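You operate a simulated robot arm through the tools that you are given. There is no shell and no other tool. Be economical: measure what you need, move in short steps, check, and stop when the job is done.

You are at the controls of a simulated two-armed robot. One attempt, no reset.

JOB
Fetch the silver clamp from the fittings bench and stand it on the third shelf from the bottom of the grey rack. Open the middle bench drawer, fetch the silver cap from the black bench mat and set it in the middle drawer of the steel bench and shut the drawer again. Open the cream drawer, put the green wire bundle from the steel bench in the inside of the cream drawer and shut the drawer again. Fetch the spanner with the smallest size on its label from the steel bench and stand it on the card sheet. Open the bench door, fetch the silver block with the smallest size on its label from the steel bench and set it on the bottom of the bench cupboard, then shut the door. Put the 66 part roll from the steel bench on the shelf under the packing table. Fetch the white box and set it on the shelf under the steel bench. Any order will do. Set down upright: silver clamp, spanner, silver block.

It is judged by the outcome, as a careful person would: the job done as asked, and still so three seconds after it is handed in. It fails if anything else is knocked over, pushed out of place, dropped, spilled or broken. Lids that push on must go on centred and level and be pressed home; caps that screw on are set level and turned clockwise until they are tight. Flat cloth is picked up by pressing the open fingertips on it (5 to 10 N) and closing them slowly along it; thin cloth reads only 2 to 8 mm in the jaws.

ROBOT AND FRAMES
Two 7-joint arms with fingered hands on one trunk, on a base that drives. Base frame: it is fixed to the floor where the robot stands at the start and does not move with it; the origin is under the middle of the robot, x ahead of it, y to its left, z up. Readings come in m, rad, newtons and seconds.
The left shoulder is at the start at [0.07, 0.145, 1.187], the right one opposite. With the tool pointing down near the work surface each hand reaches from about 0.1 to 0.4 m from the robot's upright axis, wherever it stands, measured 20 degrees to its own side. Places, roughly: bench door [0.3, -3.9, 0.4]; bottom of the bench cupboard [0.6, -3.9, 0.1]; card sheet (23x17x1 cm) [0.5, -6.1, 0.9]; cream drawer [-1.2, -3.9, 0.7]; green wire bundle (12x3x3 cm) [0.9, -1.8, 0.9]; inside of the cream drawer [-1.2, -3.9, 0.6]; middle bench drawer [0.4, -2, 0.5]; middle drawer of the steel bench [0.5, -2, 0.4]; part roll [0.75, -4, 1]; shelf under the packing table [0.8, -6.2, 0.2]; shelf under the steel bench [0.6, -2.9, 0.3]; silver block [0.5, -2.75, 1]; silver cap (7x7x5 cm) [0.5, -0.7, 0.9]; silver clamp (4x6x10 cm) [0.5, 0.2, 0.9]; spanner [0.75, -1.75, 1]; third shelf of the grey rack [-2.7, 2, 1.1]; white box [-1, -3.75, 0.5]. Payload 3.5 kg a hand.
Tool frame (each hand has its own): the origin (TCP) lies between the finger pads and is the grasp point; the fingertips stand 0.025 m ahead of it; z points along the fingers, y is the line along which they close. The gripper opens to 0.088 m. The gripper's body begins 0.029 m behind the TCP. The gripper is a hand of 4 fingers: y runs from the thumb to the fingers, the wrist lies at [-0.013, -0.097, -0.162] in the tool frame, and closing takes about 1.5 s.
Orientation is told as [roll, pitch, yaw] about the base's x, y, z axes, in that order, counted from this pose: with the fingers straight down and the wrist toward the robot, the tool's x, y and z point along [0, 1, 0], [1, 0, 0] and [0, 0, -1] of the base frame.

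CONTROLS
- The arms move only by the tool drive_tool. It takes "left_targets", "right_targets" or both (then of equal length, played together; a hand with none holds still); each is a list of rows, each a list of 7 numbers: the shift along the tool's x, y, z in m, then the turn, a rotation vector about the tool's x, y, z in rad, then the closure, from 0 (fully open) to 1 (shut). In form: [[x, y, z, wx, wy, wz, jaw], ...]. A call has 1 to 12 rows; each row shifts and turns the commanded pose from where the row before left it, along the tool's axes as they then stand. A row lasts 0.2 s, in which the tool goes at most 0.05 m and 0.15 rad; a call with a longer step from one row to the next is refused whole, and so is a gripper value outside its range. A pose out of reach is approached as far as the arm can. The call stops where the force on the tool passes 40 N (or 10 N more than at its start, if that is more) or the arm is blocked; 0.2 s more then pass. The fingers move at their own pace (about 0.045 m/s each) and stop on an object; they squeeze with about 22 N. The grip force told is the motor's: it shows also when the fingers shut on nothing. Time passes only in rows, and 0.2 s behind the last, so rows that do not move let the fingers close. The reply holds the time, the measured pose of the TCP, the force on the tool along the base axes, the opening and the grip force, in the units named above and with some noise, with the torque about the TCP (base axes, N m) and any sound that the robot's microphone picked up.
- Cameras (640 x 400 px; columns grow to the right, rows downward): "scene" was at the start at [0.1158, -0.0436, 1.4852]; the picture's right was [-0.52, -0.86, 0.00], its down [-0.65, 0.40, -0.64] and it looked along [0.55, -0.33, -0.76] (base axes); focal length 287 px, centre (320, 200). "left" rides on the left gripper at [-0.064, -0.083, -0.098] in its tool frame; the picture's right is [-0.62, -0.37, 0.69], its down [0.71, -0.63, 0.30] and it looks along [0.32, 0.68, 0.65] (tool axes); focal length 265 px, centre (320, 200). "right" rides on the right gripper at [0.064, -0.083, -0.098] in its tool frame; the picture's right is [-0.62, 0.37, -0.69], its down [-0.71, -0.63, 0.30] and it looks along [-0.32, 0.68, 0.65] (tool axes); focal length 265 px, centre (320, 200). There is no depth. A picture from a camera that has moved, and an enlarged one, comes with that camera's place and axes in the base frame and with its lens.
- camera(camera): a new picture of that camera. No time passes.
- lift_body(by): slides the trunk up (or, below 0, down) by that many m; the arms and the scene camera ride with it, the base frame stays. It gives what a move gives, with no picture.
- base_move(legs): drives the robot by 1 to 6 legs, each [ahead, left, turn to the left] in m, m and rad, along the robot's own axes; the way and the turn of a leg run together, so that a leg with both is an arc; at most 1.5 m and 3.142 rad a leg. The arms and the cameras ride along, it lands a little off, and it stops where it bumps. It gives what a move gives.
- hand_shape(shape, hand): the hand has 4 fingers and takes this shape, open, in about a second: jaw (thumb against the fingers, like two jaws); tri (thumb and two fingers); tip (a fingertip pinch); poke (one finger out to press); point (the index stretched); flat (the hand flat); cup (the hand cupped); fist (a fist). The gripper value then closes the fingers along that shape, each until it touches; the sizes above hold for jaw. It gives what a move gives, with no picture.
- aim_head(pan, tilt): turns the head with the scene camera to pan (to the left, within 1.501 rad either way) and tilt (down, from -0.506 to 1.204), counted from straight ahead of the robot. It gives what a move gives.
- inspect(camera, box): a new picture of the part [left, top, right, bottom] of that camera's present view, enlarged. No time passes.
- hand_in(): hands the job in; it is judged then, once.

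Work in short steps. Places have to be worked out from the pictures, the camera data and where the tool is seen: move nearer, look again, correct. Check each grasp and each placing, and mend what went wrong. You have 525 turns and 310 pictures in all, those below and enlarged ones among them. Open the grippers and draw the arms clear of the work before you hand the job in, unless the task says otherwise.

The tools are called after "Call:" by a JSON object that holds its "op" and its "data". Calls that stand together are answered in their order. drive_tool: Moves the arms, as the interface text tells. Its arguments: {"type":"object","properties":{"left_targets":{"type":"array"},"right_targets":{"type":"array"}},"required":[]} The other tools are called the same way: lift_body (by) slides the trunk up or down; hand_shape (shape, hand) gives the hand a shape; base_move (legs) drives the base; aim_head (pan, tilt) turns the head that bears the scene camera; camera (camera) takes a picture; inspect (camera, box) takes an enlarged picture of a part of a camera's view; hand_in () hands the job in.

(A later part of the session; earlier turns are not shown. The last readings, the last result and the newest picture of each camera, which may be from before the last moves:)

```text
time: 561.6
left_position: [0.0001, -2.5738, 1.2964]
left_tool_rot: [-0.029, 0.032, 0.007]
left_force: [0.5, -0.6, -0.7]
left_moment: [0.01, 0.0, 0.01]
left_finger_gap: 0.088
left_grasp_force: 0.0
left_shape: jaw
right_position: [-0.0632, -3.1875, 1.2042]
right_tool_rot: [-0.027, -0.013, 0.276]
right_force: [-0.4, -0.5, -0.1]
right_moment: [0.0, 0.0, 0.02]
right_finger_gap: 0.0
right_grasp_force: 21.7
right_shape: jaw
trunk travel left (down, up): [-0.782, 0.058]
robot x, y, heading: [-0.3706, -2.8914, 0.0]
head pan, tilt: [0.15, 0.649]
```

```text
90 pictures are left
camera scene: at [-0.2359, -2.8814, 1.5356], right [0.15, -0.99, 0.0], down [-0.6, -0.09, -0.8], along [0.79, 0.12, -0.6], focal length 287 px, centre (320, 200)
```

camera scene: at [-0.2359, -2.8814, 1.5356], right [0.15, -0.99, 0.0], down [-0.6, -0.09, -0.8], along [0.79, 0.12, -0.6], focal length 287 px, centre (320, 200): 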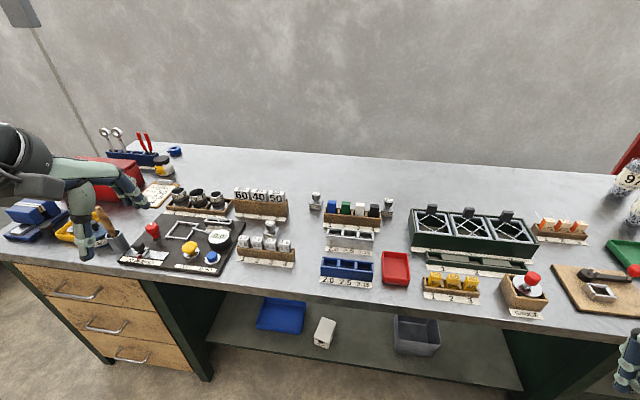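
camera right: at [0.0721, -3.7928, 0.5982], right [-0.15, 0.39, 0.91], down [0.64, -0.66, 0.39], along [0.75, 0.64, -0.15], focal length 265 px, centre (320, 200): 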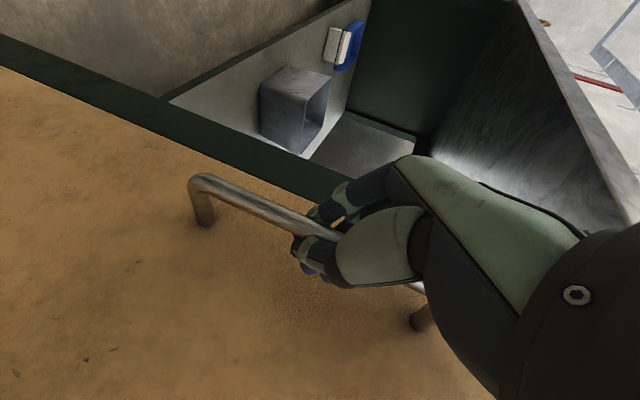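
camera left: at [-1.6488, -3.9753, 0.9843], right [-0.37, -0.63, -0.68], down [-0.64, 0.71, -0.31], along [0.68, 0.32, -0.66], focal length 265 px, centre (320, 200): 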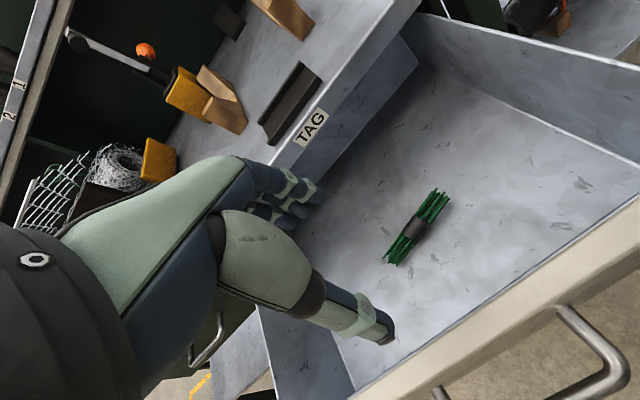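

The 2.0 mm block is at about [0.598, -2.735]. I'll drive forward to x≈-0.03 and extend the left hand above it.

Call:
{"op": "base_move", "data": {"legs": [[0.33, 0, 0]]}}

Call:
{"op": "drive_tool", "data": {"left_targets": [[-0.03, 0.035, 0.015, 0, 0, 0, 0], [-0.03, 0.035, 0.015, 0, 0, 0, 0], [-0.03, 0.035, 0.015, 0, 0, 0, 0], [-0.03, 0.035, 0.015, 0, 0, 0, 0], [-0.03, 0.035, 0.015, 0, 0, 0, 0], [-0.01, 0.035, 0.02, 0, 0, 0, 0]]}}

Call:
{"op": "camera", "data": {"camera": "left"}}

Call:
{"op": "camera", "data": {"camera": "scene"}}

```text
time: 563.8
left_position: [0.3274, -2.5724, 1.2989]
left_tool_rot: [-0.028, 0.03, 0.007]
left_force: [0.0, -0.1, 0.5]
left_moment: [-0.03, -0.03, 0.01]
left_finger_gap: 0.0875
left_grasp_force: 0.1
left_shape: jaw
right_position: [0.2664, -3.1856, 1.2055]
right_tool_rot: [-0.026, -0.016, 0.276]
right_force: [-0.1, 0.1, 0.7]
right_moment: [0.03, -0.06, -0.02]
right_finger_gap: 0.0
right_grasp_force: 21.6
right_shape: jaw
trunk travel left (down, up): [-0.782, 0.058]
robot x, y, heading: [-0.0406, -2.8901, 0.007]
head pan, tilt: [0.15, 0.649]
```

```text
time: 565.2
left_position: [0.5397, -2.7345, 1.1984]
left_tool_rot: [-0.027, 0.033, 0.01]
left_force: [-0.7, 0.3, 1.2]
left_moment: [0.04, 0.02, -0.04]
left_finger_gap: 0.0878
left_grasp_force: 0.1
left_shape: jaw
right_position: [0.2703, -3.1853, 1.2041]
right_tool_rot: [-0.027, -0.012, 0.278]
right_force: [0.5, -0.5, 0.1]
right_moment: [0.02, -0.01, 0.0]
right_finger_gap: 0.0001
right_grasp_force: 22.4
right_shape: jaw
trunk travel left (down, up): [-0.782, 0.058]
robot x, y, heading: [-0.0405, -2.8897, 0.004]
head pan, tilt: [0.15, 0.649]
```

```text
89 pictures are left
camera left: at [0.4605, -2.7969, 1.302], right [-0.39, -0.64, -0.66], down [-0.65, 0.7, -0.3], along [0.66, 0.31, -0.68], focal length 265 px, centre (320, 200)
```

left: 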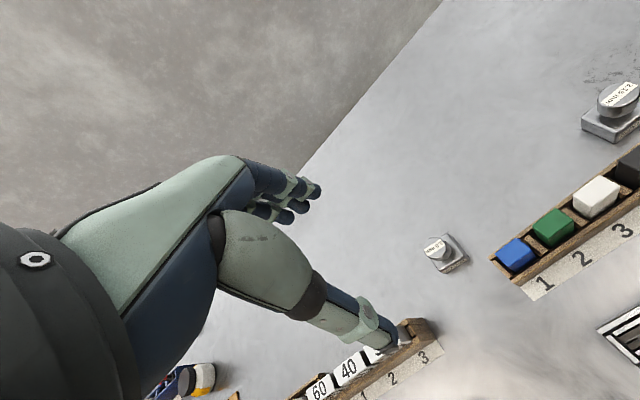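

```text
88 pictures are left
camera scene: at [0.0977, -2.8796, 1.5353], right [0.15, -0.99, 0.0], down [-0.6, -0.09, -0.8], along [0.79, 0.12, -0.61], focal length 287 px, centre (320, 200)
```

scene: 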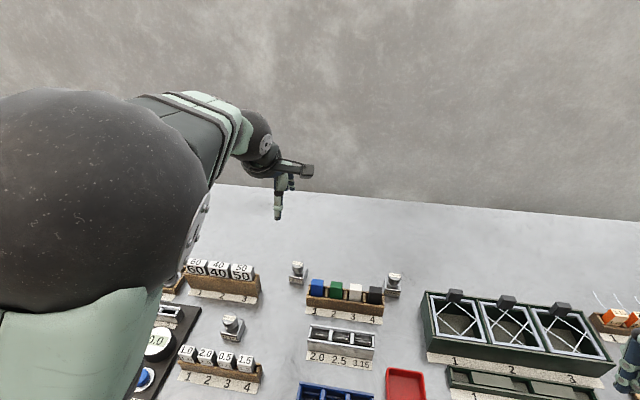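

The block is at (0.597, -2.741), knob top ≈0.93. I'll nudge the base 4 cm forward, level the tool and go above the knob.

Call:
{"op": "base_move", "data": {"legs": [[0.04, 0, 0]]}}

Call:
{"op": "drive_tool", "data": {"left_targets": [[-0.006, 0.017, 0.03, -0.033, 0.027, 0, 0.2], [0, 0, 0.045, 0, 0, 0, 0.2], [0, 0, 0.045, 0, 0, 0, 0.2], [0, 0, 0.04, 0, 0, 0, 0.2], [0, 0, 0, 0, 0, 0, 0.2]]}}

Call:
{"op": "camera", "data": {"camera": "left"}}

Call:
{"op": "inspect", "data": {"camera": "scene", "box": [220, 200, 400, 320]}}

```text
time: 566.1
left_position: [0.5688, -2.7323, 1.2059]
left_tool_rot: [-0.027, 0.026, 0.009]
left_force: [-0.9, 0.0, 0.4]
left_moment: [-0.02, -0.04, -0.02]
left_finger_gap: 0.0878
left_grasp_force: 0.1
left_shape: jaw
right_position: [0.2991, -3.1865, 1.2067]
right_tool_rot: [-0.028, -0.023, 0.276]
right_force: [-0.2, -1.5, 0.5]
right_moment: [-0.02, -0.03, -0.01]
right_finger_gap: 0.0
right_grasp_force: 21.5
right_shape: jaw
trunk travel left (down, up): [-0.782, 0.058]
robot x, y, heading: [-0.0019, -2.8911, 0.009]
head pan, tilt: [0.15, 0.649]
```

```text
time: 567.3
left_position: [0.5898, -2.7392, 1.0401]
left_tool_rot: [0.001, 0.0, 0.01]
left_force: [-0.3, -0.7, 0.8]
left_moment: [-0.01, 0.0, 0.02]
left_finger_gap: 0.0704
left_grasp_force: 0.0
left_shape: jaw
right_position: [0.3063, -3.187, 1.2049]
right_tool_rot: [-0.027, -0.015, 0.277]
right_force: [0.2, 0.0, -0.2]
right_moment: [-0.02, -0.01, 0.0]
right_finger_gap: 0.0
right_grasp_force: 21.9
right_shape: jaw
trunk travel left (down, up): [-0.782, 0.058]
robot x, y, heading: [-0.0009, -2.8901, 0.008]
head pan, tilt: [0.15, 0.649]
```

```text
87 pictures are left
camera left: at [0.5073, -2.8043, 1.1384], right [-0.36, -0.62, -0.69], down [-0.64, 0.71, -0.31], along [0.68, 0.33, -0.65], focal length 265 px, centre (320, 200)
```

left: 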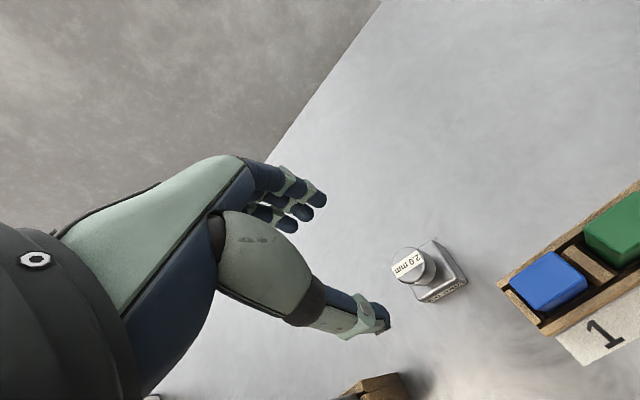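

```text
3.33 times, centred on (310, 260) of scene
camera zoom: at [0.1319, -2.8799, 1.5358], right [0.15, -0.99, 0.0], down [-0.6, -0.09, -0.8], along [0.79, 0.12, -0.6], focal length 957 px, centre (353, 0)
```

zoom: 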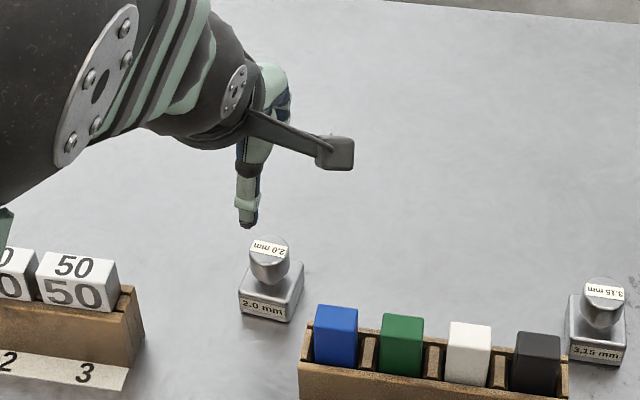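

Knob centre ≈ (0.595, -2.742), z≈0.915. Lowering and closing on the knob.

Call:
{"op": "drive_tool", "data": {"left_targets": [[-0.003, 0.005, 0.04, 0, 0, 0, 0.2], [0, 0, 0.045, 0, 0, 0, 0.2], [0, 0, 0.038, 0, 0, 0, 0.2], [0, 0, 0, 0, 0, 0, 0.5], [0, 0, 0, 0, 0, 0, 0.8], [0, 0, 0, 0, 0, 0, 1], [0, 0, 0, 0, 0, 0, 1], [0, 0, 0, 0, 0, 0, 1]]}}

Call:
{"op": "camera", "data": {"camera": "left"}}

```text
time: 569.1
left_position: [0.5973, -2.7425, 0.9148]
left_tool_rot: [0.001, 0.001, 0.009]
left_force: [0.1, -0.4, -0.1]
left_moment: [-0.07, -0.01, -0.01]
left_finger_gap: 0.0196
left_grasp_force: 22.7
left_shape: jaw
right_position: [0.3083, -3.1854, 1.2034]
right_tool_rot: [-0.027, -0.014, 0.277]
right_force: [0.6, 0.1, -0.2]
right_moment: [0.01, -0.02, 0.0]
right_finger_gap: 0.0
right_grasp_force: 22.8
right_shape: jaw
trunk travel left (down, up): [-0.782, 0.058]
robot x, y, heading: [-0.0024, -2.8907, 0.004]
head pan, tilt: [0.15, 0.649]
```

```text
85 pictures are left
camera left: at [0.5151, -2.8085, 1.0141], right [-0.36, -0.62, -0.69], down [-0.64, 0.71, -0.3], along [0.68, 0.33, -0.66], focal length 265 px, centre (320, 200)
```

left: 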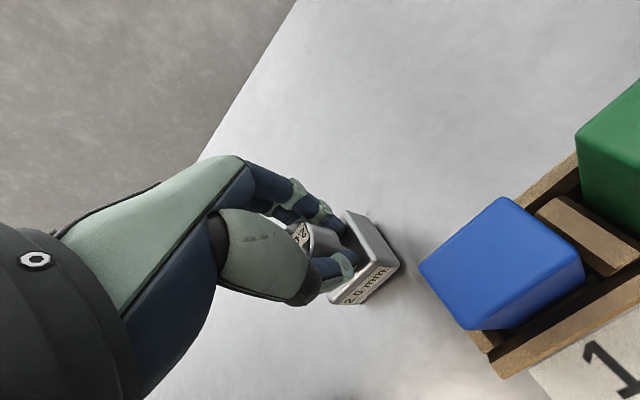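

The knob is gripped (2.0 mm label visible). Lifting straight up and retracting.

Call:
{"op": "drive_tool", "data": {"left_targets": [[0, 0, -0.03, 0, 0, 0, 1], [0, 0, -0.04, 0, 0, 0, 1], [0, 0, -0.045, 0, 0, 0, 1], [0, 0, -0.045, 0, 0, 0, 1], [0, 0, -0.045, 0, 0, 0, 1], [0, -0.04, -0.02, 0, 0, 0, 1], [0, -0.045, 0, 0, 0, 0, 1], [0, -0.045, 0, 0, 0, 0, 1], [0, -0.045, 0, 0, 0, 0, 1]]}}

Call:
{"op": "camera", "data": {"camera": "left"}}

Call:
{"op": "base_move", "data": {"legs": [[-0.37, 0, 0], [0, -0.65, 0]]}}

Call:
{"op": "aim_head", "data": {"pan": -0.3, "tilt": 0.8}}

Call:
{"op": "camera", "data": {"camera": "scene"}}

```text
time: 571.1
left_position: [0.4199, -2.7411, 1.1408]
left_tool_rot: [-0.003, -0.003, 0.008]
left_force: [0.4, -0.1, -4.1]
left_moment: [-0.08, -0.01, 0.04]
left_finger_gap: 0.0187
left_grasp_force: 22.0
left_shape: jaw
right_position: [0.3063, -3.1819, 1.2053]
right_tool_rot: [-0.031, -0.012, 0.277]
right_force: [-0.1, 0.5, 0.2]
right_moment: [-0.01, -0.03, 0.01]
right_finger_gap: 0.0
right_grasp_force: 21.8
right_shape: jaw
trunk travel left (down, up): [-0.782, 0.058]
robot x, y, heading: [0.0014, -2.8892, 0.001]
head pan, tilt: [0.15, 0.649]
```

```text
84 pictures are left
camera left: at [0.3372, -2.8068, 1.2391], right [-0.36, -0.63, -0.69], down [-0.64, 0.71, -0.31], along [0.68, 0.33, -0.65], focal length 265 px, centre (320, 200)
```

left: 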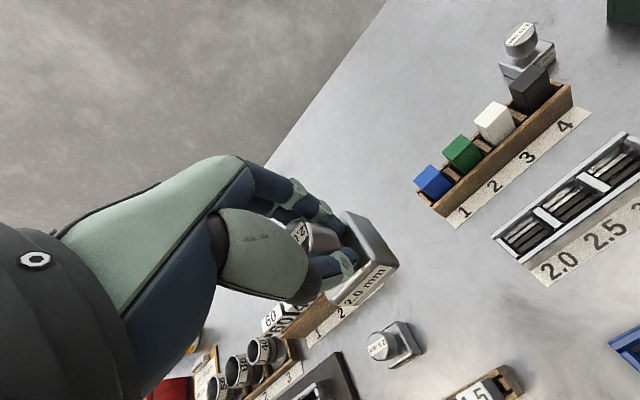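

```text
time: 576.6
left_position: [0.0485, -3.3872, 1.1397]
left_tool_rot: [-0.002, 0.0, 0.004]
left_force: [0.0, -0.3, -5.4]
left_moment: [-0.05, -0.01, 0.0]
left_finger_gap: 0.0188
left_grasp_force: 22.0
left_shape: jaw
right_position: [-0.0686, -3.8261, 1.206]
right_tool_rot: [-0.027, -0.013, 0.27]
right_force: [-0.5, -0.8, 0.4]
right_moment: [-0.02, 0.0, 0.01]
right_finger_gap: 0.0
right_grasp_force: 22.0
right_shape: jaw
trunk travel left (down, up): [-0.782, 0.058]
robot x, y, heading: [-0.3757, -3.5304, 0.002]
head pan, tilt: [0.15, 0.649]
```

```text
time: 577.5
left_position: [0.0487, -3.3888, 1.141]
left_tool_rot: [-0.001, 0.0, 0.004]
left_force: [0.0, 0.2, -4.8]
left_moment: [-0.06, 0.02, 0.01]
left_finger_gap: 0.0186
left_grasp_force: 22.2
left_shape: jaw
right_position: [-0.0675, -3.8278, 1.2044]
right_tool_rot: [-0.027, -0.014, 0.271]
right_force: [-0.4, -0.4, -0.4]
right_moment: [0.02, 0.02, 0.01]
right_finger_gap: 0.0
right_grasp_force: 22.5
right_shape: jaw
trunk travel left (down, up): [-0.782, 0.058]
robot x, y, heading: [-0.375, -3.5267, -0.002]
head pan, tilt: [-0.3, 0.799]
```

```text
83 pictures are left
camera scene: at [-0.2488, -3.5578, 1.523], right [-0.3, -0.95, 0.0], down [-0.68, 0.21, -0.7], along [0.67, -0.21, -0.72], focal length 287 px, centre (320, 200)
```

scene: 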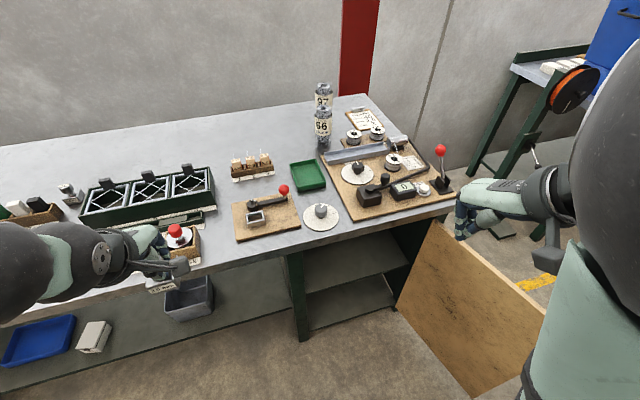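

Block held. I'll tuck the right hand in a bit, bring the left hand to the robot's centre line, and shift the base to y≈-3.70.

Call:
{"op": "drive_tool", "data": {"left_targets": [[-0.04, 0, 0, 0, 0, 0, 1], [-0.04, 0, 0, 0, 0, 0, 1], [-0.04, 0, 0, 0, 0, 0, 1], [-0.04, 0, 0, 0, 0, 0, 1], [-0.03, 0, 0, 0, 0, 0, 1]], "right_targets": [[0.0, -0.02, -0.03, 0, 0, 0.05, 1], [0.0, -0.02, -0.03, 0, 0, 0.05, 1], [0.01, -0.01, -0.02, 0, 0, 0.05, 1], [0.01, 0, 0, 0, 0, 0.05, 1], [0, 0, 0, 0, 0, 0.05, 1]]}}

Call:
{"op": "base_move", "data": {"legs": [[-0.08, -0.17, 0]]}}

Call:
{"op": "lift_body", "data": {"by": -0.4}}

Call:
{"op": "lift_body", "data": {"by": -0.37}}

Call:
{"op": "aim_head", "data": {"pan": 0.0, "tilt": 0.6}}

Call:
{"op": "camera", "data": {"camera": "scene"}}

```text
time: 578.7
left_position: [0.0489, -3.5817, 1.1402]
left_tool_rot: [0.002, 0.0, 0.005]
left_force: [-0.2, -0.2, -5.5]
left_moment: [-0.03, 0.04, -0.04]
left_finger_gap: 0.0188
left_grasp_force: 22.1
left_shape: jaw
right_position: [-0.1353, -3.8793, 1.2801]
right_tool_rot: [-0.008, -0.022, 0.02]
right_force: [0.6, 0.0, -0.2]
right_moment: [-0.03, 0.0, 0.0]
right_finger_gap: 0.0
right_grasp_force: 22.0
right_shape: jaw
right hand out of reach, approached as far as the arm can: row 1, 2, 3, 4
trunk travel left (down, up): [-0.782, 0.058]
robot x, y, heading: [-0.381, -3.5298, -0.003]
head pan, tilt: [-0.3, 0.799]
```

```text
time: 580.3
left_position: [-0.032, -3.7445, 1.14]
left_tool_rot: [-0.003, 0.004, 0.005]
left_force: [0.4, 0.3, -4.2]
left_moment: [-0.03, 0.0, 0.02]
left_finger_gap: 0.0189
left_grasp_force: 22.2
left_shape: jaw
right_position: [-0.2147, -4.0433, 1.2805]
right_tool_rot: [-0.012, -0.016, 0.019]
right_force: [0.0, 0.4, 0.3]
right_moment: [-0.04, 0.02, -0.01]
right_finger_gap: 0.0
right_grasp_force: 21.8
right_shape: jaw
trunk travel left (down, up): [-0.782, 0.058]
robot x, y, heading: [-0.4601, -3.6998, -0.002]
head pan, tilt: [-0.3, 0.799]
```

```text
time: 584.1
left_position: [-0.0331, -3.748, 0.7404]
left_tool_rot: [-0.001, 0.001, 0.004]
left_force: [0.1, 0.3, -5.2]
left_moment: [-0.02, 0.02, -0.01]
left_finger_gap: 0.0186
left_grasp_force: 22.2
left_shape: jaw
right_position: [-0.2175, -4.0479, 0.88]
right_tool_rot: [-0.005, -0.019, 0.019]
right_force: [-0.6, 0.1, 0.7]
right_moment: [-0.01, 0.03, 0.02]
right_finger_gap: 0.0001
right_grasp_force: 22.1
right_shape: jaw
trunk travel left (down, up): [-0.382, 0.458]
robot x, y, heading: [-0.4592, -3.6965, -0.002]
head pan, tilt: [-0.3, 0.799]
```

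```text
time: 587.7
left_position: [-0.0332, -3.7478, 0.3694]
left_tool_rot: [0.0, -0.001, 0.006]
left_force: [0.6, -0.5, -5.8]
left_moment: [-0.04, 0.01, -0.04]
left_finger_gap: 0.0188
left_grasp_force: 21.9
left_shape: jaw
right_position: [-0.2166, -4.0459, 0.509]
right_tool_rot: [-0.006, -0.019, 0.02]
right_force: [-0.4, 0.3, 1.2]
right_moment: [0.0, 0.0, -0.01]
right_finger_gap: 0.0
right_grasp_force: 22.2
right_shape: jaw
trunk travel left (down, up): [-0.012, 0.828]
robot x, y, heading: [-0.459, -3.6975, 0.005]
head pan, tilt: [-0.3, 0.799]
```

```text
time: 588.5
left_position: [-0.0329, -3.748, 0.3708]
left_tool_rot: [-0.001, 0.0, 0.004]
left_force: [-0.7, 0.6, -5.1]
left_moment: [-0.07, -0.03, 0.0]
left_finger_gap: 0.0187
left_grasp_force: 21.3
left_shape: jaw
right_position: [-0.218, -4.047, 0.5099]
right_tool_rot: [-0.008, -0.02, 0.017]
right_force: [-1.3, -0.8, 0.9]
right_moment: [0.0, 0.0, 0.01]
right_finger_gap: 0.0002
right_grasp_force: 22.1
right_shape: jaw
trunk travel left (down, up): [-0.012, 0.828]
robot x, y, heading: [-0.4597, -3.6997, -0.001]
head pan, tilt: [0.0, 0.6]
```

```text
82 pictures are left
camera scene: at [-0.3194, -3.7033, 0.7697], right [0.0, -1.0, 0.0], down [-0.57, 0.0, -0.82], along [0.82, 0.0, -0.57], focal length 287 px, centre (320, 200)
```

scene: 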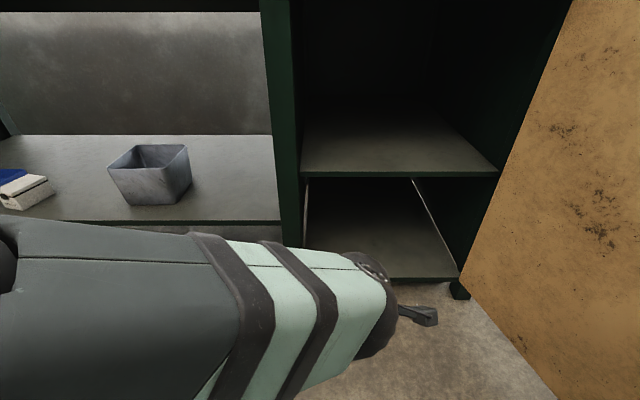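

Cupboard inner y is -3.66…-4.10, its bottom z≈0.10. I'll lower the block in front and shift slightly right, then check.

Call:
{"op": "drive_tool", "data": {"left_targets": [[-0.02, 0, 0.045, 0, 0, 0, 1], [-0.02, 0, 0.045, 0, 0, 0, 1], [0, 0, 0.045, 0, 0, 0, 1], [0, 0, 0.045, 0, 0, 0, 1], [0, 0, 0, 0, 0, 0, 1]]}}

Call:
{"op": "base_move", "data": {"legs": [[0.2, 0, 0]]}}

Call:
{"op": "camera", "data": {"camera": "scene"}}

Call:
{"op": "camera", "data": {"camera": "left"}}

```text
time: 589.7
left_position: [-0.0294, -3.7838, 0.1934]
left_tool_rot: [-0.005, 0.0, 0.017]
left_force: [0.1, 0.4, -5.1]
left_moment: [-0.03, 0.02, -0.01]
left_finger_gap: 0.0187
left_grasp_force: 21.9
left_shape: jaw
right_position: [-0.2169, -4.046, 0.5097]
right_tool_rot: [-0.008, -0.02, 0.018]
right_force: [-0.8, -0.4, 0.6]
right_moment: [-0.03, -0.01, 0.0]
right_finger_gap: 0.0
right_grasp_force: 21.8
right_shape: jaw
trunk travel left (down, up): [-0.012, 0.828]
robot x, y, heading: [-0.4598, -3.7001, 0.006]
head pan, tilt: [0.0, 0.6]
```

```text
time: 591.3
left_position: [0.1659, -3.7847, 0.1918]
left_tool_rot: [-0.006, 0.0, 0.016]
left_force: [0.8, -0.2, -5.3]
left_moment: [-0.01, 0.05, -0.01]
left_finger_gap: 0.0189
left_grasp_force: 22.0
left_shape: jaw
right_position: [-0.0195, -4.0471, 0.509]
right_tool_rot: [-0.006, -0.02, 0.02]
right_force: [-0.3, 0.5, -0.6]
right_moment: [0.0, 0.04, -0.03]
right_finger_gap: 0.0
right_grasp_force: 21.4
right_shape: jaw
trunk travel left (down, up): [-0.012, 0.828]
robot x, y, heading: [-0.2565, -3.6986, -0.002]
head pan, tilt: [0.0, 0.6]
```

```text
81 pictures are left
camera scene: at [-0.1225, -3.7032, 0.7698], right [0.0, -1.0, 0.0], down [-0.57, 0.0, -0.82], along [0.82, 0.0, -0.57], focal length 287 px, centre (320, 200)
```

scene: 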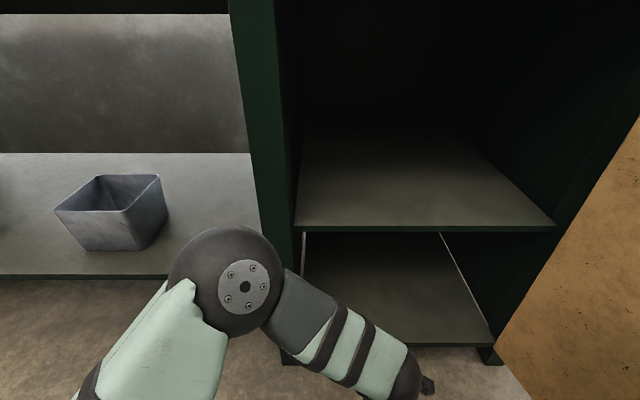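

```text
80 pictures are left
camera left: at [0.0846, -3.85, 0.2913], right [-0.36, -0.63, -0.69], down [-0.64, 0.7, -0.31], along [0.68, 0.33, -0.66], focal length 265 px, centre (320, 200)
```

left: 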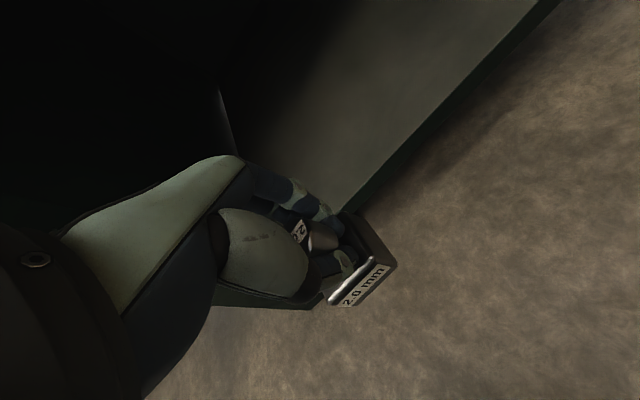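

Advancing the base would bring the elbow into the cupboard post. Instead I'll shift right 7 cm and extend the arm forward, which straightens the elbow.

Call:
{"op": "base_move", "data": {"legs": [[-0.03, -0.07, 0]]}}

Call:
{"op": "drive_tool", "data": {"left_targets": [[0.025, 0.035, 0, 0, 0, 0, 1], [0.025, 0.04, 0, 0, 0, 0, 1], [0.02, 0.045, 0, 0, 0, 0, 1], [0, 0.045, 0, 0, 0, 0, 1]]}}

Call:
{"op": "camera", "data": {"camera": "scene"}}

Call:
{"op": "camera", "data": {"camera": "left"}}

```text
time: 592.3
left_position: [0.1382, -3.8539, 0.193]
left_tool_rot: [-0.01, 0.003, 0.021]
left_force: [0.3, -0.3, -3.9]
left_moment: [-0.05, 0.03, 0.01]
left_finger_gap: 0.0186
left_grasp_force: 22.2
left_shape: jaw
right_position: [-0.0497, -4.1158, 0.51]
right_tool_rot: [-0.006, -0.018, 0.022]
right_force: [0.0, 0.5, -0.8]
right_moment: [0.0, 0.04, 0.05]
right_finger_gap: 0.0
right_grasp_force: 22.1
right_shape: jaw
trunk travel left (down, up): [-0.012, 0.828]
robot x, y, heading: [-0.2925, -3.7722, 0.004]
head pan, tilt: [0.0, 0.6]
```

```text
time: 593.3
left_position: [0.3028, -3.7788, 0.1915]
left_tool_rot: [-0.009, 0.006, 0.019]
left_force: [0.1, 0.3, -4.9]
left_moment: [-0.07, -0.01, 0.02]
left_finger_gap: 0.0186
left_grasp_force: 22.1
left_shape: jaw
right_position: [-0.0504, -4.1162, 0.5107]
right_tool_rot: [-0.005, -0.019, 0.022]
right_force: [0.4, 0.0, 0.4]
right_moment: [-0.03, 0.03, 0.02]
right_finger_gap: 0.0002
right_grasp_force: 22.4
right_shape: jaw
trunk travel left (down, up): [-0.012, 0.828]
robot x, y, heading: [-0.2914, -3.7691, 0.004]
head pan, tilt: [0.0, 0.6]
```

```text
79 pictures are left
camera scene: at [-0.1523, -3.7725, 0.7698], right [0.0, -1.0, 0.0], down [-0.57, 0.0, -0.82], along [0.82, 0.0, -0.57], focal length 287 px, centre (320, 200)
```

scene: 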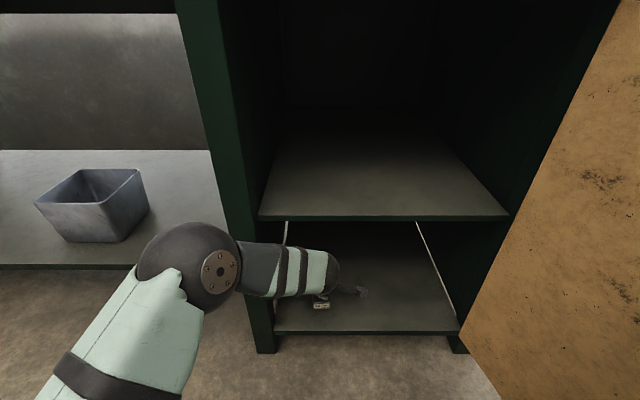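

```text
78 pictures are left
camera left: at [0.2201, -3.844, 0.2913], right [-0.36, -0.63, -0.69], down [-0.64, 0.7, -0.31], along [0.67, 0.33, -0.66], focal length 265 px, centre (320, 200)
```

left: 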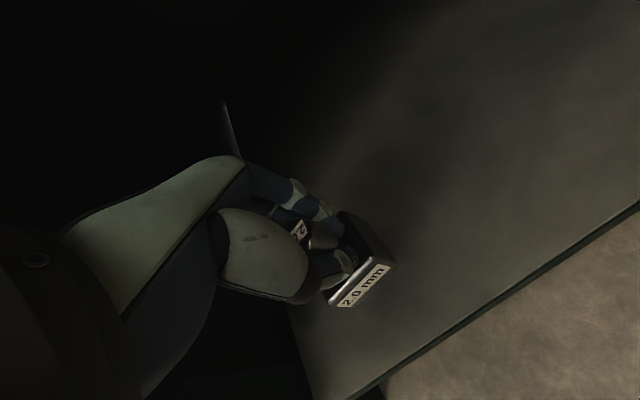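

The block is inside the lower compartment. I'll go in 4 cm more and lower it gently.

Call:
{"op": "drive_tool", "data": {"left_targets": [[0, 0.02, 0, 0, 0, 0, 1], [0, 0.02, 0.01, 0, 0, 0, 1], [0, 0, 0.01, 0, 0, 0, 1], [0, 0, 0, 0, 0, 0, 1]]}}

Call:
{"op": "drive_tool", "data": {"left_targets": [[0, 0, 0.006, 0, 0, 0, 1], [0, 0, 0.005, 0, 0, 0, 1], [0, 0, 0, 0, 0, 0, 1]]}}

Call:
{"op": "drive_tool", "data": {"left_targets": [[0, 0, 0.005, 0, 0, 0, 1], [0, 0, 0.005, 0, 0, 0, 1], [0, 0, 0, 0, 0, 0, 1]]}}

```text
time: 594.3
left_position: [0.3402, -3.7793, 0.1717]
left_tool_rot: [-0.009, 0.003, 0.018]
left_force: [-0.5, 0.7, -4.4]
left_moment: [-0.04, 0.01, -0.02]
left_finger_gap: 0.0187
left_grasp_force: 22.0
left_shape: jaw
right_position: [-0.0504, -4.1162, 0.5106]
right_tool_rot: [-0.006, -0.019, 0.022]
right_force: [-1.0, 0.1, -0.2]
right_moment: [-0.02, 0.0, 0.02]
right_finger_gap: 0.0001
right_grasp_force: 21.6
right_shape: jaw
trunk travel left (down, up): [-0.012, 0.828]
robot x, y, heading: [-0.2891, -3.7666, 0.0]
head pan, tilt: [0.0, 0.6]
```

```text
time: 595.1
left_position: [0.3397, -3.7784, 0.1608]
left_tool_rot: [-0.006, 0.005, 0.019]
left_force: [0.6, 0.3, -4.6]
left_moment: [-0.04, 0.03, 0.01]
left_finger_gap: 0.0187
left_grasp_force: 21.9
left_shape: jaw
right_position: [-0.0484, -4.1162, 0.5099]
right_tool_rot: [-0.006, -0.019, 0.021]
right_force: [0.1, -0.4, 0.7]
right_moment: [-0.01, 0.0, 0.0]
right_finger_gap: 0.0
right_grasp_force: 22.0
right_shape: jaw
trunk travel left (down, up): [-0.012, 0.828]
robot x, y, heading: [-0.2945, -3.7705, -0.002]
head pan, tilt: [0.0, 0.6]
```

```text
time: 595.9
left_position: [0.3419, -3.7802, 0.1531]
left_tool_rot: [-0.008, -0.002, 0.018]
left_force: [-2.6, -1.3, 6.7]
left_moment: [-0.04, -0.08, -0.01]
left_finger_gap: 0.019
left_grasp_force: 22.1
left_shape: jaw
right_position: [-0.051, -4.117, 0.5104]
right_tool_rot: [-0.006, -0.021, 0.022]
right_force: [0.5, -0.3, -0.3]
right_moment: [0.02, 0.01, 0.02]
right_finger_gap: 0.0
right_grasp_force: 22.3
right_shape: jaw
trunk travel left (down, up): [-0.012, 0.828]
robot x, y, heading: [-0.2913, -3.7698, 0.004]
head pan, tilt: [0.0, 0.6]
```

Contact. A tiny press more, then release in steps and check it stands flat.

Call:
{"op": "drive_tool", "data": {"left_targets": [[0, 0, 0.002, 0, 0, 0, 1], [0, 0, 0, 0, 0, 0, 0.75], [0, 0, 0, 0, 0, 0, 0.65], [0, 0, 0, 0, 0, 0, 0.5], [0, 0, 0, 0, 0, 0, 0.35], [0, 0, 0, 0, 0, 0, 0.2]]}}

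Call:
{"op": "camera", "data": {"camera": "left"}}

```text
time: 597.3
left_position: [0.3388, -3.7783, 0.1472]
left_tool_rot: [-0.006, 0.007, 0.019]
left_force: [0.4, 0.3, 0.2]
left_moment: [0.0, 0.01, 0.01]
left_finger_gap: 0.0701
left_grasp_force: 0.1
left_shape: jaw
right_position: [-0.049, -4.1162, 0.5094]
right_tool_rot: [-0.006, -0.021, 0.021]
right_force: [0.5, 0.4, 0.0]
right_moment: [0.0, 0.01, 0.0]
right_finger_gap: 0.0
right_grasp_force: 21.9
right_shape: jaw
trunk travel left (down, up): [-0.012, 0.828]
robot x, y, heading: [-0.294, -3.771, 0.003]
head pan, tilt: [0.0, 0.6]
```

```text
77 pictures are left
camera left: at [0.2582, -3.8446, 0.2461], right [-0.36, -0.63, -0.69], down [-0.65, 0.7, -0.3], along [0.67, 0.33, -0.66], focal length 265 px, centre (320, 200)
```

left: 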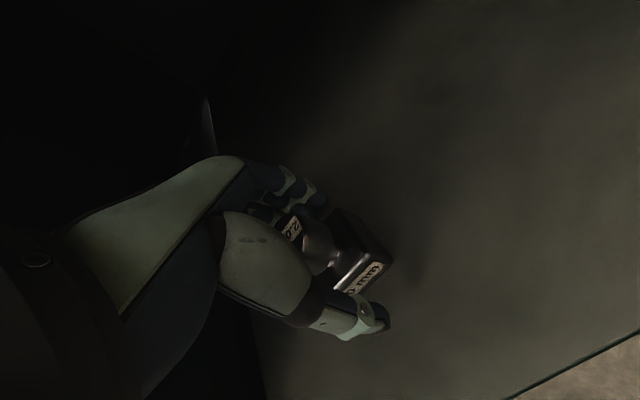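

Released and upright. I'll raise 6.5 cm (the wrist stays outside the mid shelf), check, then retract.

Call:
{"op": "drive_tool", "data": {"left_targets": [[0, 0, -0.02, 0, 0, 0, 0.1], [0, 0, -0.025, 0, 0, 0, 0], [0, 0, -0.025, 0, 0, 0, 0]]}}

Call:
{"op": "camera", "data": {"camera": "left"}}

```text
time: 598.1
left_position: [0.3391, -3.7793, 0.2182]
left_tool_rot: [-0.009, 0.003, 0.018]
left_force: [-0.9, -0.1, -1.0]
left_moment: [0.01, 0.01, -0.02]
left_finger_gap: 0.0875
left_grasp_force: 0.1
left_shape: jaw
right_position: [-0.0499, -4.1168, 0.5088]
right_tool_rot: [-0.004, -0.018, 0.021]
right_force: [0.5, 0.1, 0.7]
right_moment: [-0.01, -0.01, 0.0]
right_finger_gap: 0.0
right_grasp_force: 22.3
right_shape: jaw
trunk travel left (down, up): [-0.012, 0.828]
robot x, y, heading: [-0.2896, -3.7704, -0.0]
head pan, tilt: [0.0, 0.6]
```

```text
76 pictures are left
camera left: at [0.2578, -3.8446, 0.3182], right [-0.36, -0.63, -0.69], down [-0.65, 0.7, -0.31], along [0.68, 0.33, -0.66], focal length 265 px, centre (320, 200)
```

left: 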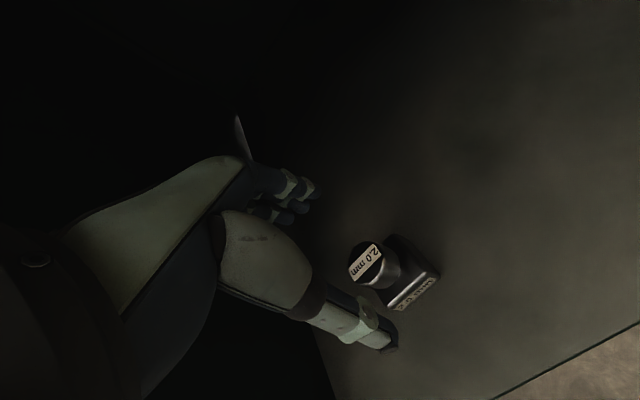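

The block stands. Retracting the arm and backing off.

Call:
{"op": "drive_tool", "data": {"left_targets": [[0, -0.03, 0, 0, 0, 0, 0], [0, -0.045, 0, 0, 0, 0, 0], [0, -0.045, 0, 0, 0, 0, 0], [0, -0.045, 0, 0, 0, 0, 0], [0.02, -0.03, -0.02, 0, 0, 0, 0]]}}

Call:
{"op": "base_move", "data": {"legs": [[-0.16, 0.1, 0]]}}

Call:
{"op": "aim_head", "data": {"pan": -0.3, "tilt": 0.6}}

Call:
{"op": "camera", "data": {"camera": "scene"}}

```text
time: 599.3
left_position: [0.1447, -3.7632, 0.2405]
left_tool_rot: [-0.008, 0.001, 0.02]
left_force: [-0.4, 0.3, -0.1]
left_moment: [0.0, -0.03, 0.02]
left_finger_gap: 0.0877
left_grasp_force: 0.2
left_shape: jaw
right_position: [-0.0497, -4.1157, 0.5097]
right_tool_rot: [-0.006, -0.022, 0.021]
right_force: [-0.3, 0.9, -0.7]
right_moment: [0.0, 0.0, 0.0]
right_finger_gap: 0.0001
right_grasp_force: 22.0
right_shape: jaw
trunk travel left (down, up): [-0.012, 0.828]
robot x, y, heading: [-0.2909, -3.7685, 0.002]
head pan, tilt: [0.0, 0.6]
```

```text
time: 600.9
left_position: [-0.0153, -3.664, 0.2405]
left_tool_rot: [-0.011, 0.001, 0.019]
left_force: [-0.1, 0.1, 0.0]
left_moment: [0.0, -0.03, -0.01]
left_finger_gap: 0.0876
left_grasp_force: 0.0
left_shape: jaw
right_position: [-0.2106, -4.0179, 0.5095]
right_tool_rot: [-0.005, -0.019, 0.02]
right_force: [0.3, -0.2, 0.3]
right_moment: [-0.02, 0.01, -0.02]
right_finger_gap: 0.0001
right_grasp_force: 22.1
right_shape: jaw
trunk travel left (down, up): [-0.012, 0.828]
robot x, y, heading: [-0.4529, -3.6716, -0.001]
head pan, tilt: [0.0, 0.6]
```

```text
time: 601.6
left_position: [-0.016, -3.6642, 0.2395]
left_tool_rot: [-0.008, 0.002, 0.018]
left_force: [0.8, 0.4, 0.0]
left_moment: [0.0, -0.03, -0.02]
left_finger_gap: 0.0878
left_grasp_force: 0.0
left_shape: jaw
right_position: [-0.2112, -4.0172, 0.5103]
right_tool_rot: [-0.006, -0.021, 0.02]
right_force: [0.0, -0.6, 0.2]
right_moment: [0.0, -0.02, -0.01]
right_finger_gap: 0.0
right_grasp_force: 21.8
right_shape: jaw
trunk travel left (down, up): [-0.012, 0.828]
robot x, y, heading: [-0.4515, -3.6688, -0.002]
head pan, tilt: [-0.3, 0.6]
```

```text
75 pictures are left
camera scene: at [-0.3164, -3.6995, 0.7699], right [-0.29, -0.96, 0.0], down [-0.54, 0.17, -0.82], along [0.79, -0.24, -0.57], focal length 287 px, centre (320, 200)
```

scene: 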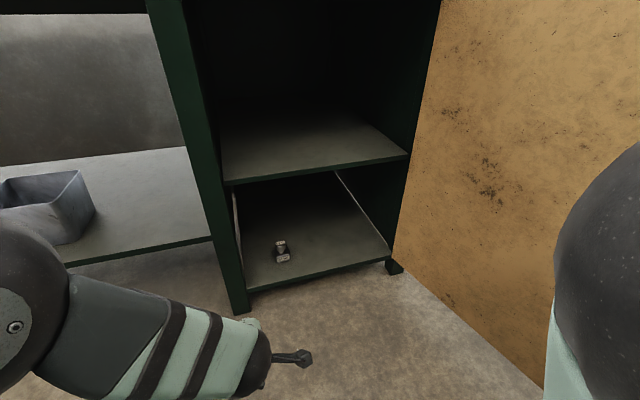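

The block stands on the cupboard bottom. To shut the door (now ~112° open) I'll turn to face -y and hook its outer side with the right hand, with the wrist toward -x. First I go north, raise the trunk a bit and turn.

Call:
{"op": "base_move", "data": {"legs": [[0, 0.6, 0]]}}

Call:
{"op": "lift_body", "data": {"by": 0.25}}

Call:
{"op": "base_move", "data": {"legs": [[0, 0, -1.57]]}}

Call:
{"op": "drive_tool", "data": {"right_targets": [[0, 0.01, 0, 0, 0, -0.143, 1], [0, 0.01, 0, 0, 0, -0.143, 1], [0, 0.01, 0, 0, 0, -0.143, 1], [0, 0, 0, 0, 0, -0.143, 1], [0, 0, 0, 0, 0, -0.143, 1], [0, 0, 0, 0, 0, -0.143, 1], [0, 0, 0, 0, 0, -0.143, 1], [0, 0, 0, 0, 0, -0.143, 1], [0, 0, 0, 0, 0, -0.143, 1], [0, 0, 0, 0, 0, -0.143, 1], [0, 0, 0, 0, 0, -0.14, 1]]}}

Call:
{"op": "aim_head", "data": {"pan": 0.2, "tilt": 0.6}}

Call:
{"op": "camera", "data": {"camera": "scene"}}

```text
time: 605.0
left_position: [-0.0172, -3.0706, 0.2385]
left_tool_rot: [-0.007, 0.002, 0.025]
left_force: [0.6, -0.6, -0.2]
left_moment: [0.01, 0.01, 0.02]
left_finger_gap: 0.0878
left_grasp_force: 0.2
left_shape: jaw
right_position: [-0.2094, -3.4246, 0.5099]
right_tool_rot: [-0.004, -0.019, 0.026]
right_force: [1.5, -0.2, -0.8]
right_moment: [0.02, -0.01, -0.01]
right_finger_gap: 0.0001
right_grasp_force: 22.9
right_shape: jaw
trunk travel left (down, up): [-0.012, 0.828]
robot x, y, heading: [-0.4516, -3.0817, 0.009]
head pan, tilt: [-0.3, 0.6]
```

```text
time: 607.6
left_position: [-0.0163, -3.0709, 0.49]
left_tool_rot: [-0.008, 0.001, 0.027]
left_force: [0.5, -0.1, -0.2]
left_moment: [0.02, 0.01, 0.02]
left_finger_gap: 0.0881
left_grasp_force: 0.2
left_shape: jaw
right_position: [-0.2089, -3.4251, 0.7591]
right_tool_rot: [-0.006, -0.018, 0.027]
right_force: [-0.2, 0.8, 0.4]
right_moment: [0.01, 0.0, 0.0]
right_finger_gap: 0.0
right_grasp_force: 22.1
right_shape: jaw
trunk travel left (down, up): [-0.262, 0.578]
robot x, y, heading: [-0.4528, -3.0808, 0.008]
head pan, tilt: [-0.3, 0.6]
```

```text
time: 610.9
left_position: [-0.2918, -3.4956, 0.4867]
left_tool_rot: [-0.023, 0.01, -1.214]
left_force: [1.0, -0.3, 0.0]
left_moment: [0.02, -0.01, 0.02]
left_finger_gap: 0.0875
left_grasp_force: 0.1
left_shape: jaw
right_position: [-0.6781, -3.4305, 0.7567]
right_tool_rot: [-0.011, 0.012, -1.189]
right_force: [-1.1, 0.6, 0.5]
right_moment: [-0.01, 0.02, -0.01]
right_finger_gap: 0.0003
right_grasp_force: 21.9
right_shape: jaw
trunk travel left (down, up): [-0.262, 0.578]
robot x, y, heading: [-0.4499, -3.0832, -1.239]
head pan, tilt: [-0.3, 0.6]
stopped in leg 1: the robot was blocked; the commanded pose is now the measured one
```

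```text
time: 612.0
left_position: [-0.2726, -3.4938, 0.5388]
left_tool_rot: [-0.221, 0.091, -1.06]
left_force: [1.7, -0.1, 0.3]
left_moment: [-0.05, 0.08, 0.0]
left_finger_gap: 0.0879
left_grasp_force: 0.1
left_shape: jaw
right_position: [-0.672, -3.4375, 0.7647]
right_tool_rot: [-0.204, 0.197, -0.558]
right_force: [1.0, 1.7, 0.0]
right_moment: [-0.03, 0.08, -0.01]
right_finger_gap: 0.0
right_grasp_force: 22.3
right_shape: jaw
right hand out of reach, approached as far as the arm can: row 2, 3, 4, 5
trunk travel left (down, up): [-0.262, 0.578]
robot x, y, heading: [-0.4428, -3.0658, -1.276]
head pan, tilt: [-0.3, 0.6]
stopped in row 5 (right hand): the arm was blocked; the commanded pose is now the measured one
```

```text
time: 612.9
left_position: [-0.2511, -3.5084, 0.528]
left_tool_rot: [-0.176, 0.086, -0.975]
left_force: [0.3, -0.4, 0.5]
left_moment: [0.03, -0.01, -0.01]
left_finger_gap: 0.0883
left_grasp_force: 0.0
left_shape: jaw
right_position: [-0.6583, -3.4888, 0.7487]
right_tool_rot: [-0.188, 0.175, -0.468]
right_force: [1.5, -1.3, -0.5]
right_moment: [0.1, 0.05, 0.08]
right_finger_gap: 0.0
right_grasp_force: 21.9
right_shape: jaw
trunk travel left (down, up): [-0.262, 0.578]
robot x, y, heading: [-0.4395, -3.095, -1.188]
head pan, tilt: [0.201, 0.6]
```

```text
74 pictures are left
camera scene: at [-0.2503, -3.1642, 1.025], right [-0.83, -0.55, 0.13], down [-0.41, 0.43, -0.81], along [0.38, -0.72, -0.58], focal length 287 px, centre (320, 200)
```

scene: 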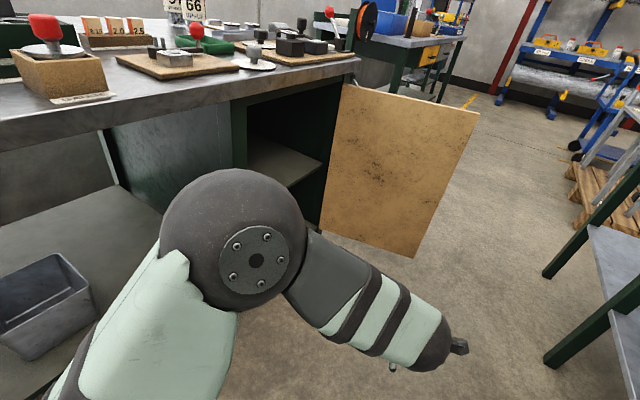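

The right elbow is jammed against the panel bench and the robot has tilted slightly. I'll turn back to free it immediately.

Call:
{"op": "base_move", "data": {"legs": [[0, 0, 0.5]]}}

Call:
{"op": "aim_head", "data": {"pan": -1.3, "tilt": 0.6}}

Call:
{"op": "camera", "data": {"camera": "scene"}}

```text
time: 613.6
left_position: [-0.1459, -3.5959, 0.5136]
left_tool_rot: [-0.07, 0.121, -0.557]
left_force: [0.6, -2.4, -2.5]
left_moment: [0.16, -0.03, 0.03]
left_finger_gap: 0.0876
left_grasp_force: 0.0
left_shape: jaw
right_position: [-0.612, -3.7065, 0.6286]
right_tool_rot: [-0.069, 0.096, -0.165]
right_force: [-1.4, -3.5, 0.3]
right_moment: [0.25, -0.18, 0.12]
right_finger_gap: 0.0
right_grasp_force: 22.1
right_shape: jaw
trunk travel left (down, up): [-0.262, 0.578]
robot x, y, heading: [-0.386, -3.1621, -0.933]
head pan, tilt: [0.201, 0.6]
stopped in leg 1: the robot was blocked; the commanded pose is now the measured one
```

```text
time: 615.2
left_position: [-0.1792, -3.5787, 0.5117]
left_tool_rot: [-0.075, 0.113, -0.595]
left_force: [-0.3, 0.1, -0.5]
left_moment: [0.01, -0.04, 0.02]
left_finger_gap: 0.0883
left_grasp_force: 0.1
left_shape: jaw
right_position: [-0.6189, -3.695, 0.6549]
right_tool_rot: [-0.103, 0.128, -0.135]
right_force: [-0.5, 1.0, -0.5]
right_moment: [-0.03, -0.02, 0.0]
right_finger_gap: 0.0001
right_grasp_force: 22.3
right_shape: jaw
trunk travel left (down, up): [-0.262, 0.578]
robot x, y, heading: [-0.4254, -3.1589, -0.927]
head pan, tilt: [-1.3, 0.6]
```

```text
73 pictures are left
camera scene: at [-0.4353, -3.2818, 1.019], right [-0.79, 0.61, 0.02], down [0.33, 0.46, -0.83], along [-0.51, -0.65, -0.56], focal length 287 px, centre (320, 200)
```

scene: 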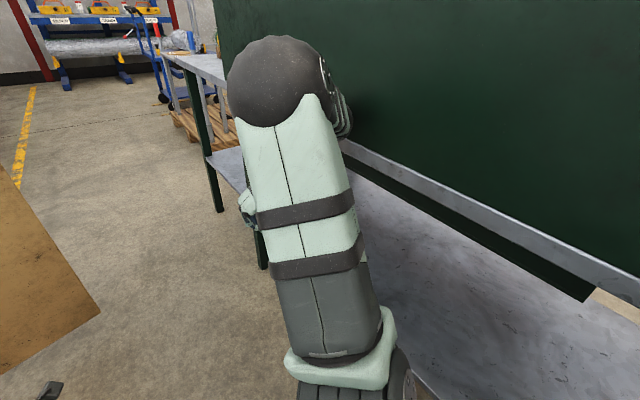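

The elbow is pressed against the green panel. I'll move the base away in +x to free it.

Call:
{"op": "base_move", "data": {"legs": [[0.06, 0.1, 0]]}}

Call:
{"op": "camera", "data": {"camera": "scene"}}

```text
time: 616.5
left_position: [-0.0927, -3.5717, 0.5202]
left_tool_rot: [-0.073, 0.095, -0.691]
left_force: [0.3, 0.4, 0.0]
left_moment: [0.03, -0.01, 0.01]
left_finger_gap: 0.0882
left_grasp_force: 0.1
left_shape: jaw
right_position: [-0.551, -3.6432, 0.6594]
right_tool_rot: [-0.114, 0.114, -0.255]
right_force: [0.1, -1.2, -0.2]
right_moment: [-0.02, 0.04, -0.01]
right_finger_gap: 0.0
right_grasp_force: 22.0
right_shape: jaw
trunk travel left (down, up): [-0.262, 0.578]
robot x, y, heading: [-0.2903, -3.1349, -1.021]
head pan, tilt: [-1.3, 0.6]
```

```text
72 pictures are left
camera scene: at [-0.3263, -3.2474, 1.0199], right [-0.73, 0.68, 0.0], down [0.38, 0.41, -0.83], along [-0.56, -0.6, -0.56], focal length 287 px, centre (320, 200)
```

scene: 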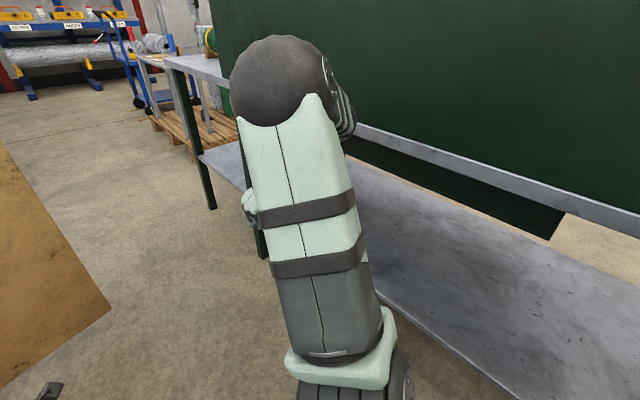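

Freed and level again. I'll straighten the right hand and raise the trunk to travel height, so that only the base can touch the door when passing.

Call:
{"op": "drive_tool", "data": {"right_targets": [[0, 0, 0, -0.057, 0.057, 0, 0.5], [0, 0, 0, -0.057, 0.057, 0, 0], [0, 0, 0, 0, 0, 0.128, 0], [0, 0, 0, 0, 0, 0.128, 0], [0, 0, 0, 0, 0, 0.128, 0], [0, 0, 0, 0, 0, 0.128, 0], [0, 0, 0, 0, 0, 0.128, 0], [0, 0, 0, 0, 0, 0.128, 0]]}}

Call:
{"op": "lift_body", "data": {"by": 0.4}}

Call:
{"op": "lift_body", "data": {"by": 0.15}}

Call:
{"op": "aim_head", "data": {"pan": -0.3, "tilt": 0.7}}

Call:
{"op": "camera", "data": {"camera": "scene"}}

```text
time: 618.3
left_position: [-0.0919, -3.5733, 0.5204]
left_tool_rot: [-0.075, 0.097, -0.689]
left_force: [-0.3, 0.2, -0.1]
left_moment: [0.01, -0.04, 0.0]
left_finger_gap: 0.0881
left_grasp_force: 0.0
left_shape: jaw
right_position: [-0.5524, -3.6416, 0.6593]
right_tool_rot: [0.003, 0.001, -1.018]
right_force: [-0.6, 0.3, -0.4]
right_moment: [-0.02, -0.04, 0.01]
right_finger_gap: 0.0877
right_grasp_force: 0.0
right_shape: jaw
trunk travel left (down, up): [-0.262, 0.578]
robot x, y, heading: [-0.2904, -3.1365, -1.024]
head pan, tilt: [-1.3, 0.6]
```

```text
time: 622.1
left_position: [-0.0928, -3.5731, 0.9196]
left_tool_rot: [-0.076, 0.096, -0.689]
left_force: [0.1, -0.1, -0.2]
left_moment: [0.0, 0.0, 0.01]
left_finger_gap: 0.0879
left_grasp_force: 0.1
left_shape: jaw
right_position: [-0.552, -3.642, 1.0595]
right_tool_rot: [0.002, 0.0, -1.015]
right_force: [-0.4, 0.2, -0.3]
right_moment: [-0.02, -0.02, -0.01]
right_finger_gap: 0.0876
right_grasp_force: 0.0
right_shape: jaw
trunk travel left (down, up): [-0.662, 0.178]
robot x, y, heading: [-0.2903, -3.1362, -1.025]
head pan, tilt: [-1.3, 0.6]
```

```text
time: 623.9
left_position: [-0.0916, -3.5739, 1.0699]
left_tool_rot: [-0.074, 0.096, -0.688]
left_force: [0.8, -0.6, 0.0]
left_moment: [0.0, -0.04, 0.0]
left_finger_gap: 0.088
left_grasp_force: 0.0
left_shape: jaw
right_position: [-0.5517, -3.6425, 1.2087]
right_tool_rot: [0.0, 0.001, -1.017]
right_force: [0.0, 0.1, 0.9]
right_moment: [-0.02, 0.0, -0.04]
right_finger_gap: 0.0877
right_grasp_force: 0.0
right_shape: jaw
trunk travel left (down, up): [-0.812, 0.028]
robot x, y, heading: [-0.2915, -3.1356, -1.018]
head pan, tilt: [-1.3, 0.6]
```

```text
time: 625.1
left_position: [-0.092, -3.5737, 1.0703]
left_tool_rot: [-0.076, 0.097, -0.691]
left_force: [-0.5, 0.2, -0.3]
left_moment: [0.02, -0.01, 0.04]
left_finger_gap: 0.0879
left_grasp_force: 0.0
left_shape: jaw
right_position: [-0.5519, -3.6426, 1.2086]
right_tool_rot: [0.002, 0.002, -1.015]
right_force: [-0.4, -0.7, 0.1]
right_moment: [0.06, -0.01, 0.02]
right_finger_gap: 0.0877
right_grasp_force: 0.0
right_shape: jaw
trunk travel left (down, up): [-0.812, 0.028]
robot x, y, heading: [-0.2981, -3.1385, -1.024]
head pan, tilt: [-0.3, 0.7]
```

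```text
71 pictures are left
camera scene: at [-0.2457, -3.2653, 1.5612], right [-0.97, -0.25, 0.0], down [-0.16, 0.62, -0.76], along [0.19, -0.74, -0.64], focal length 287 px, centre (320, 200)
```

scene: 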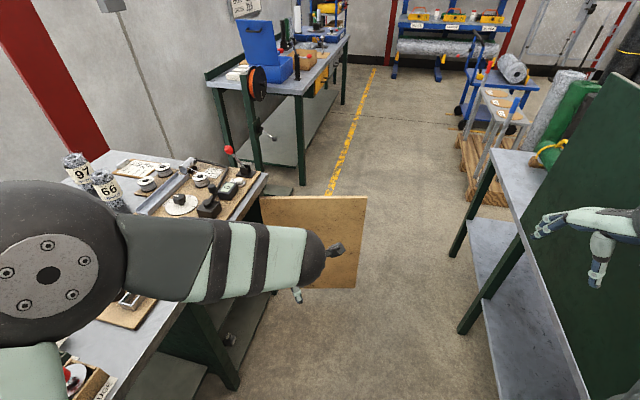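

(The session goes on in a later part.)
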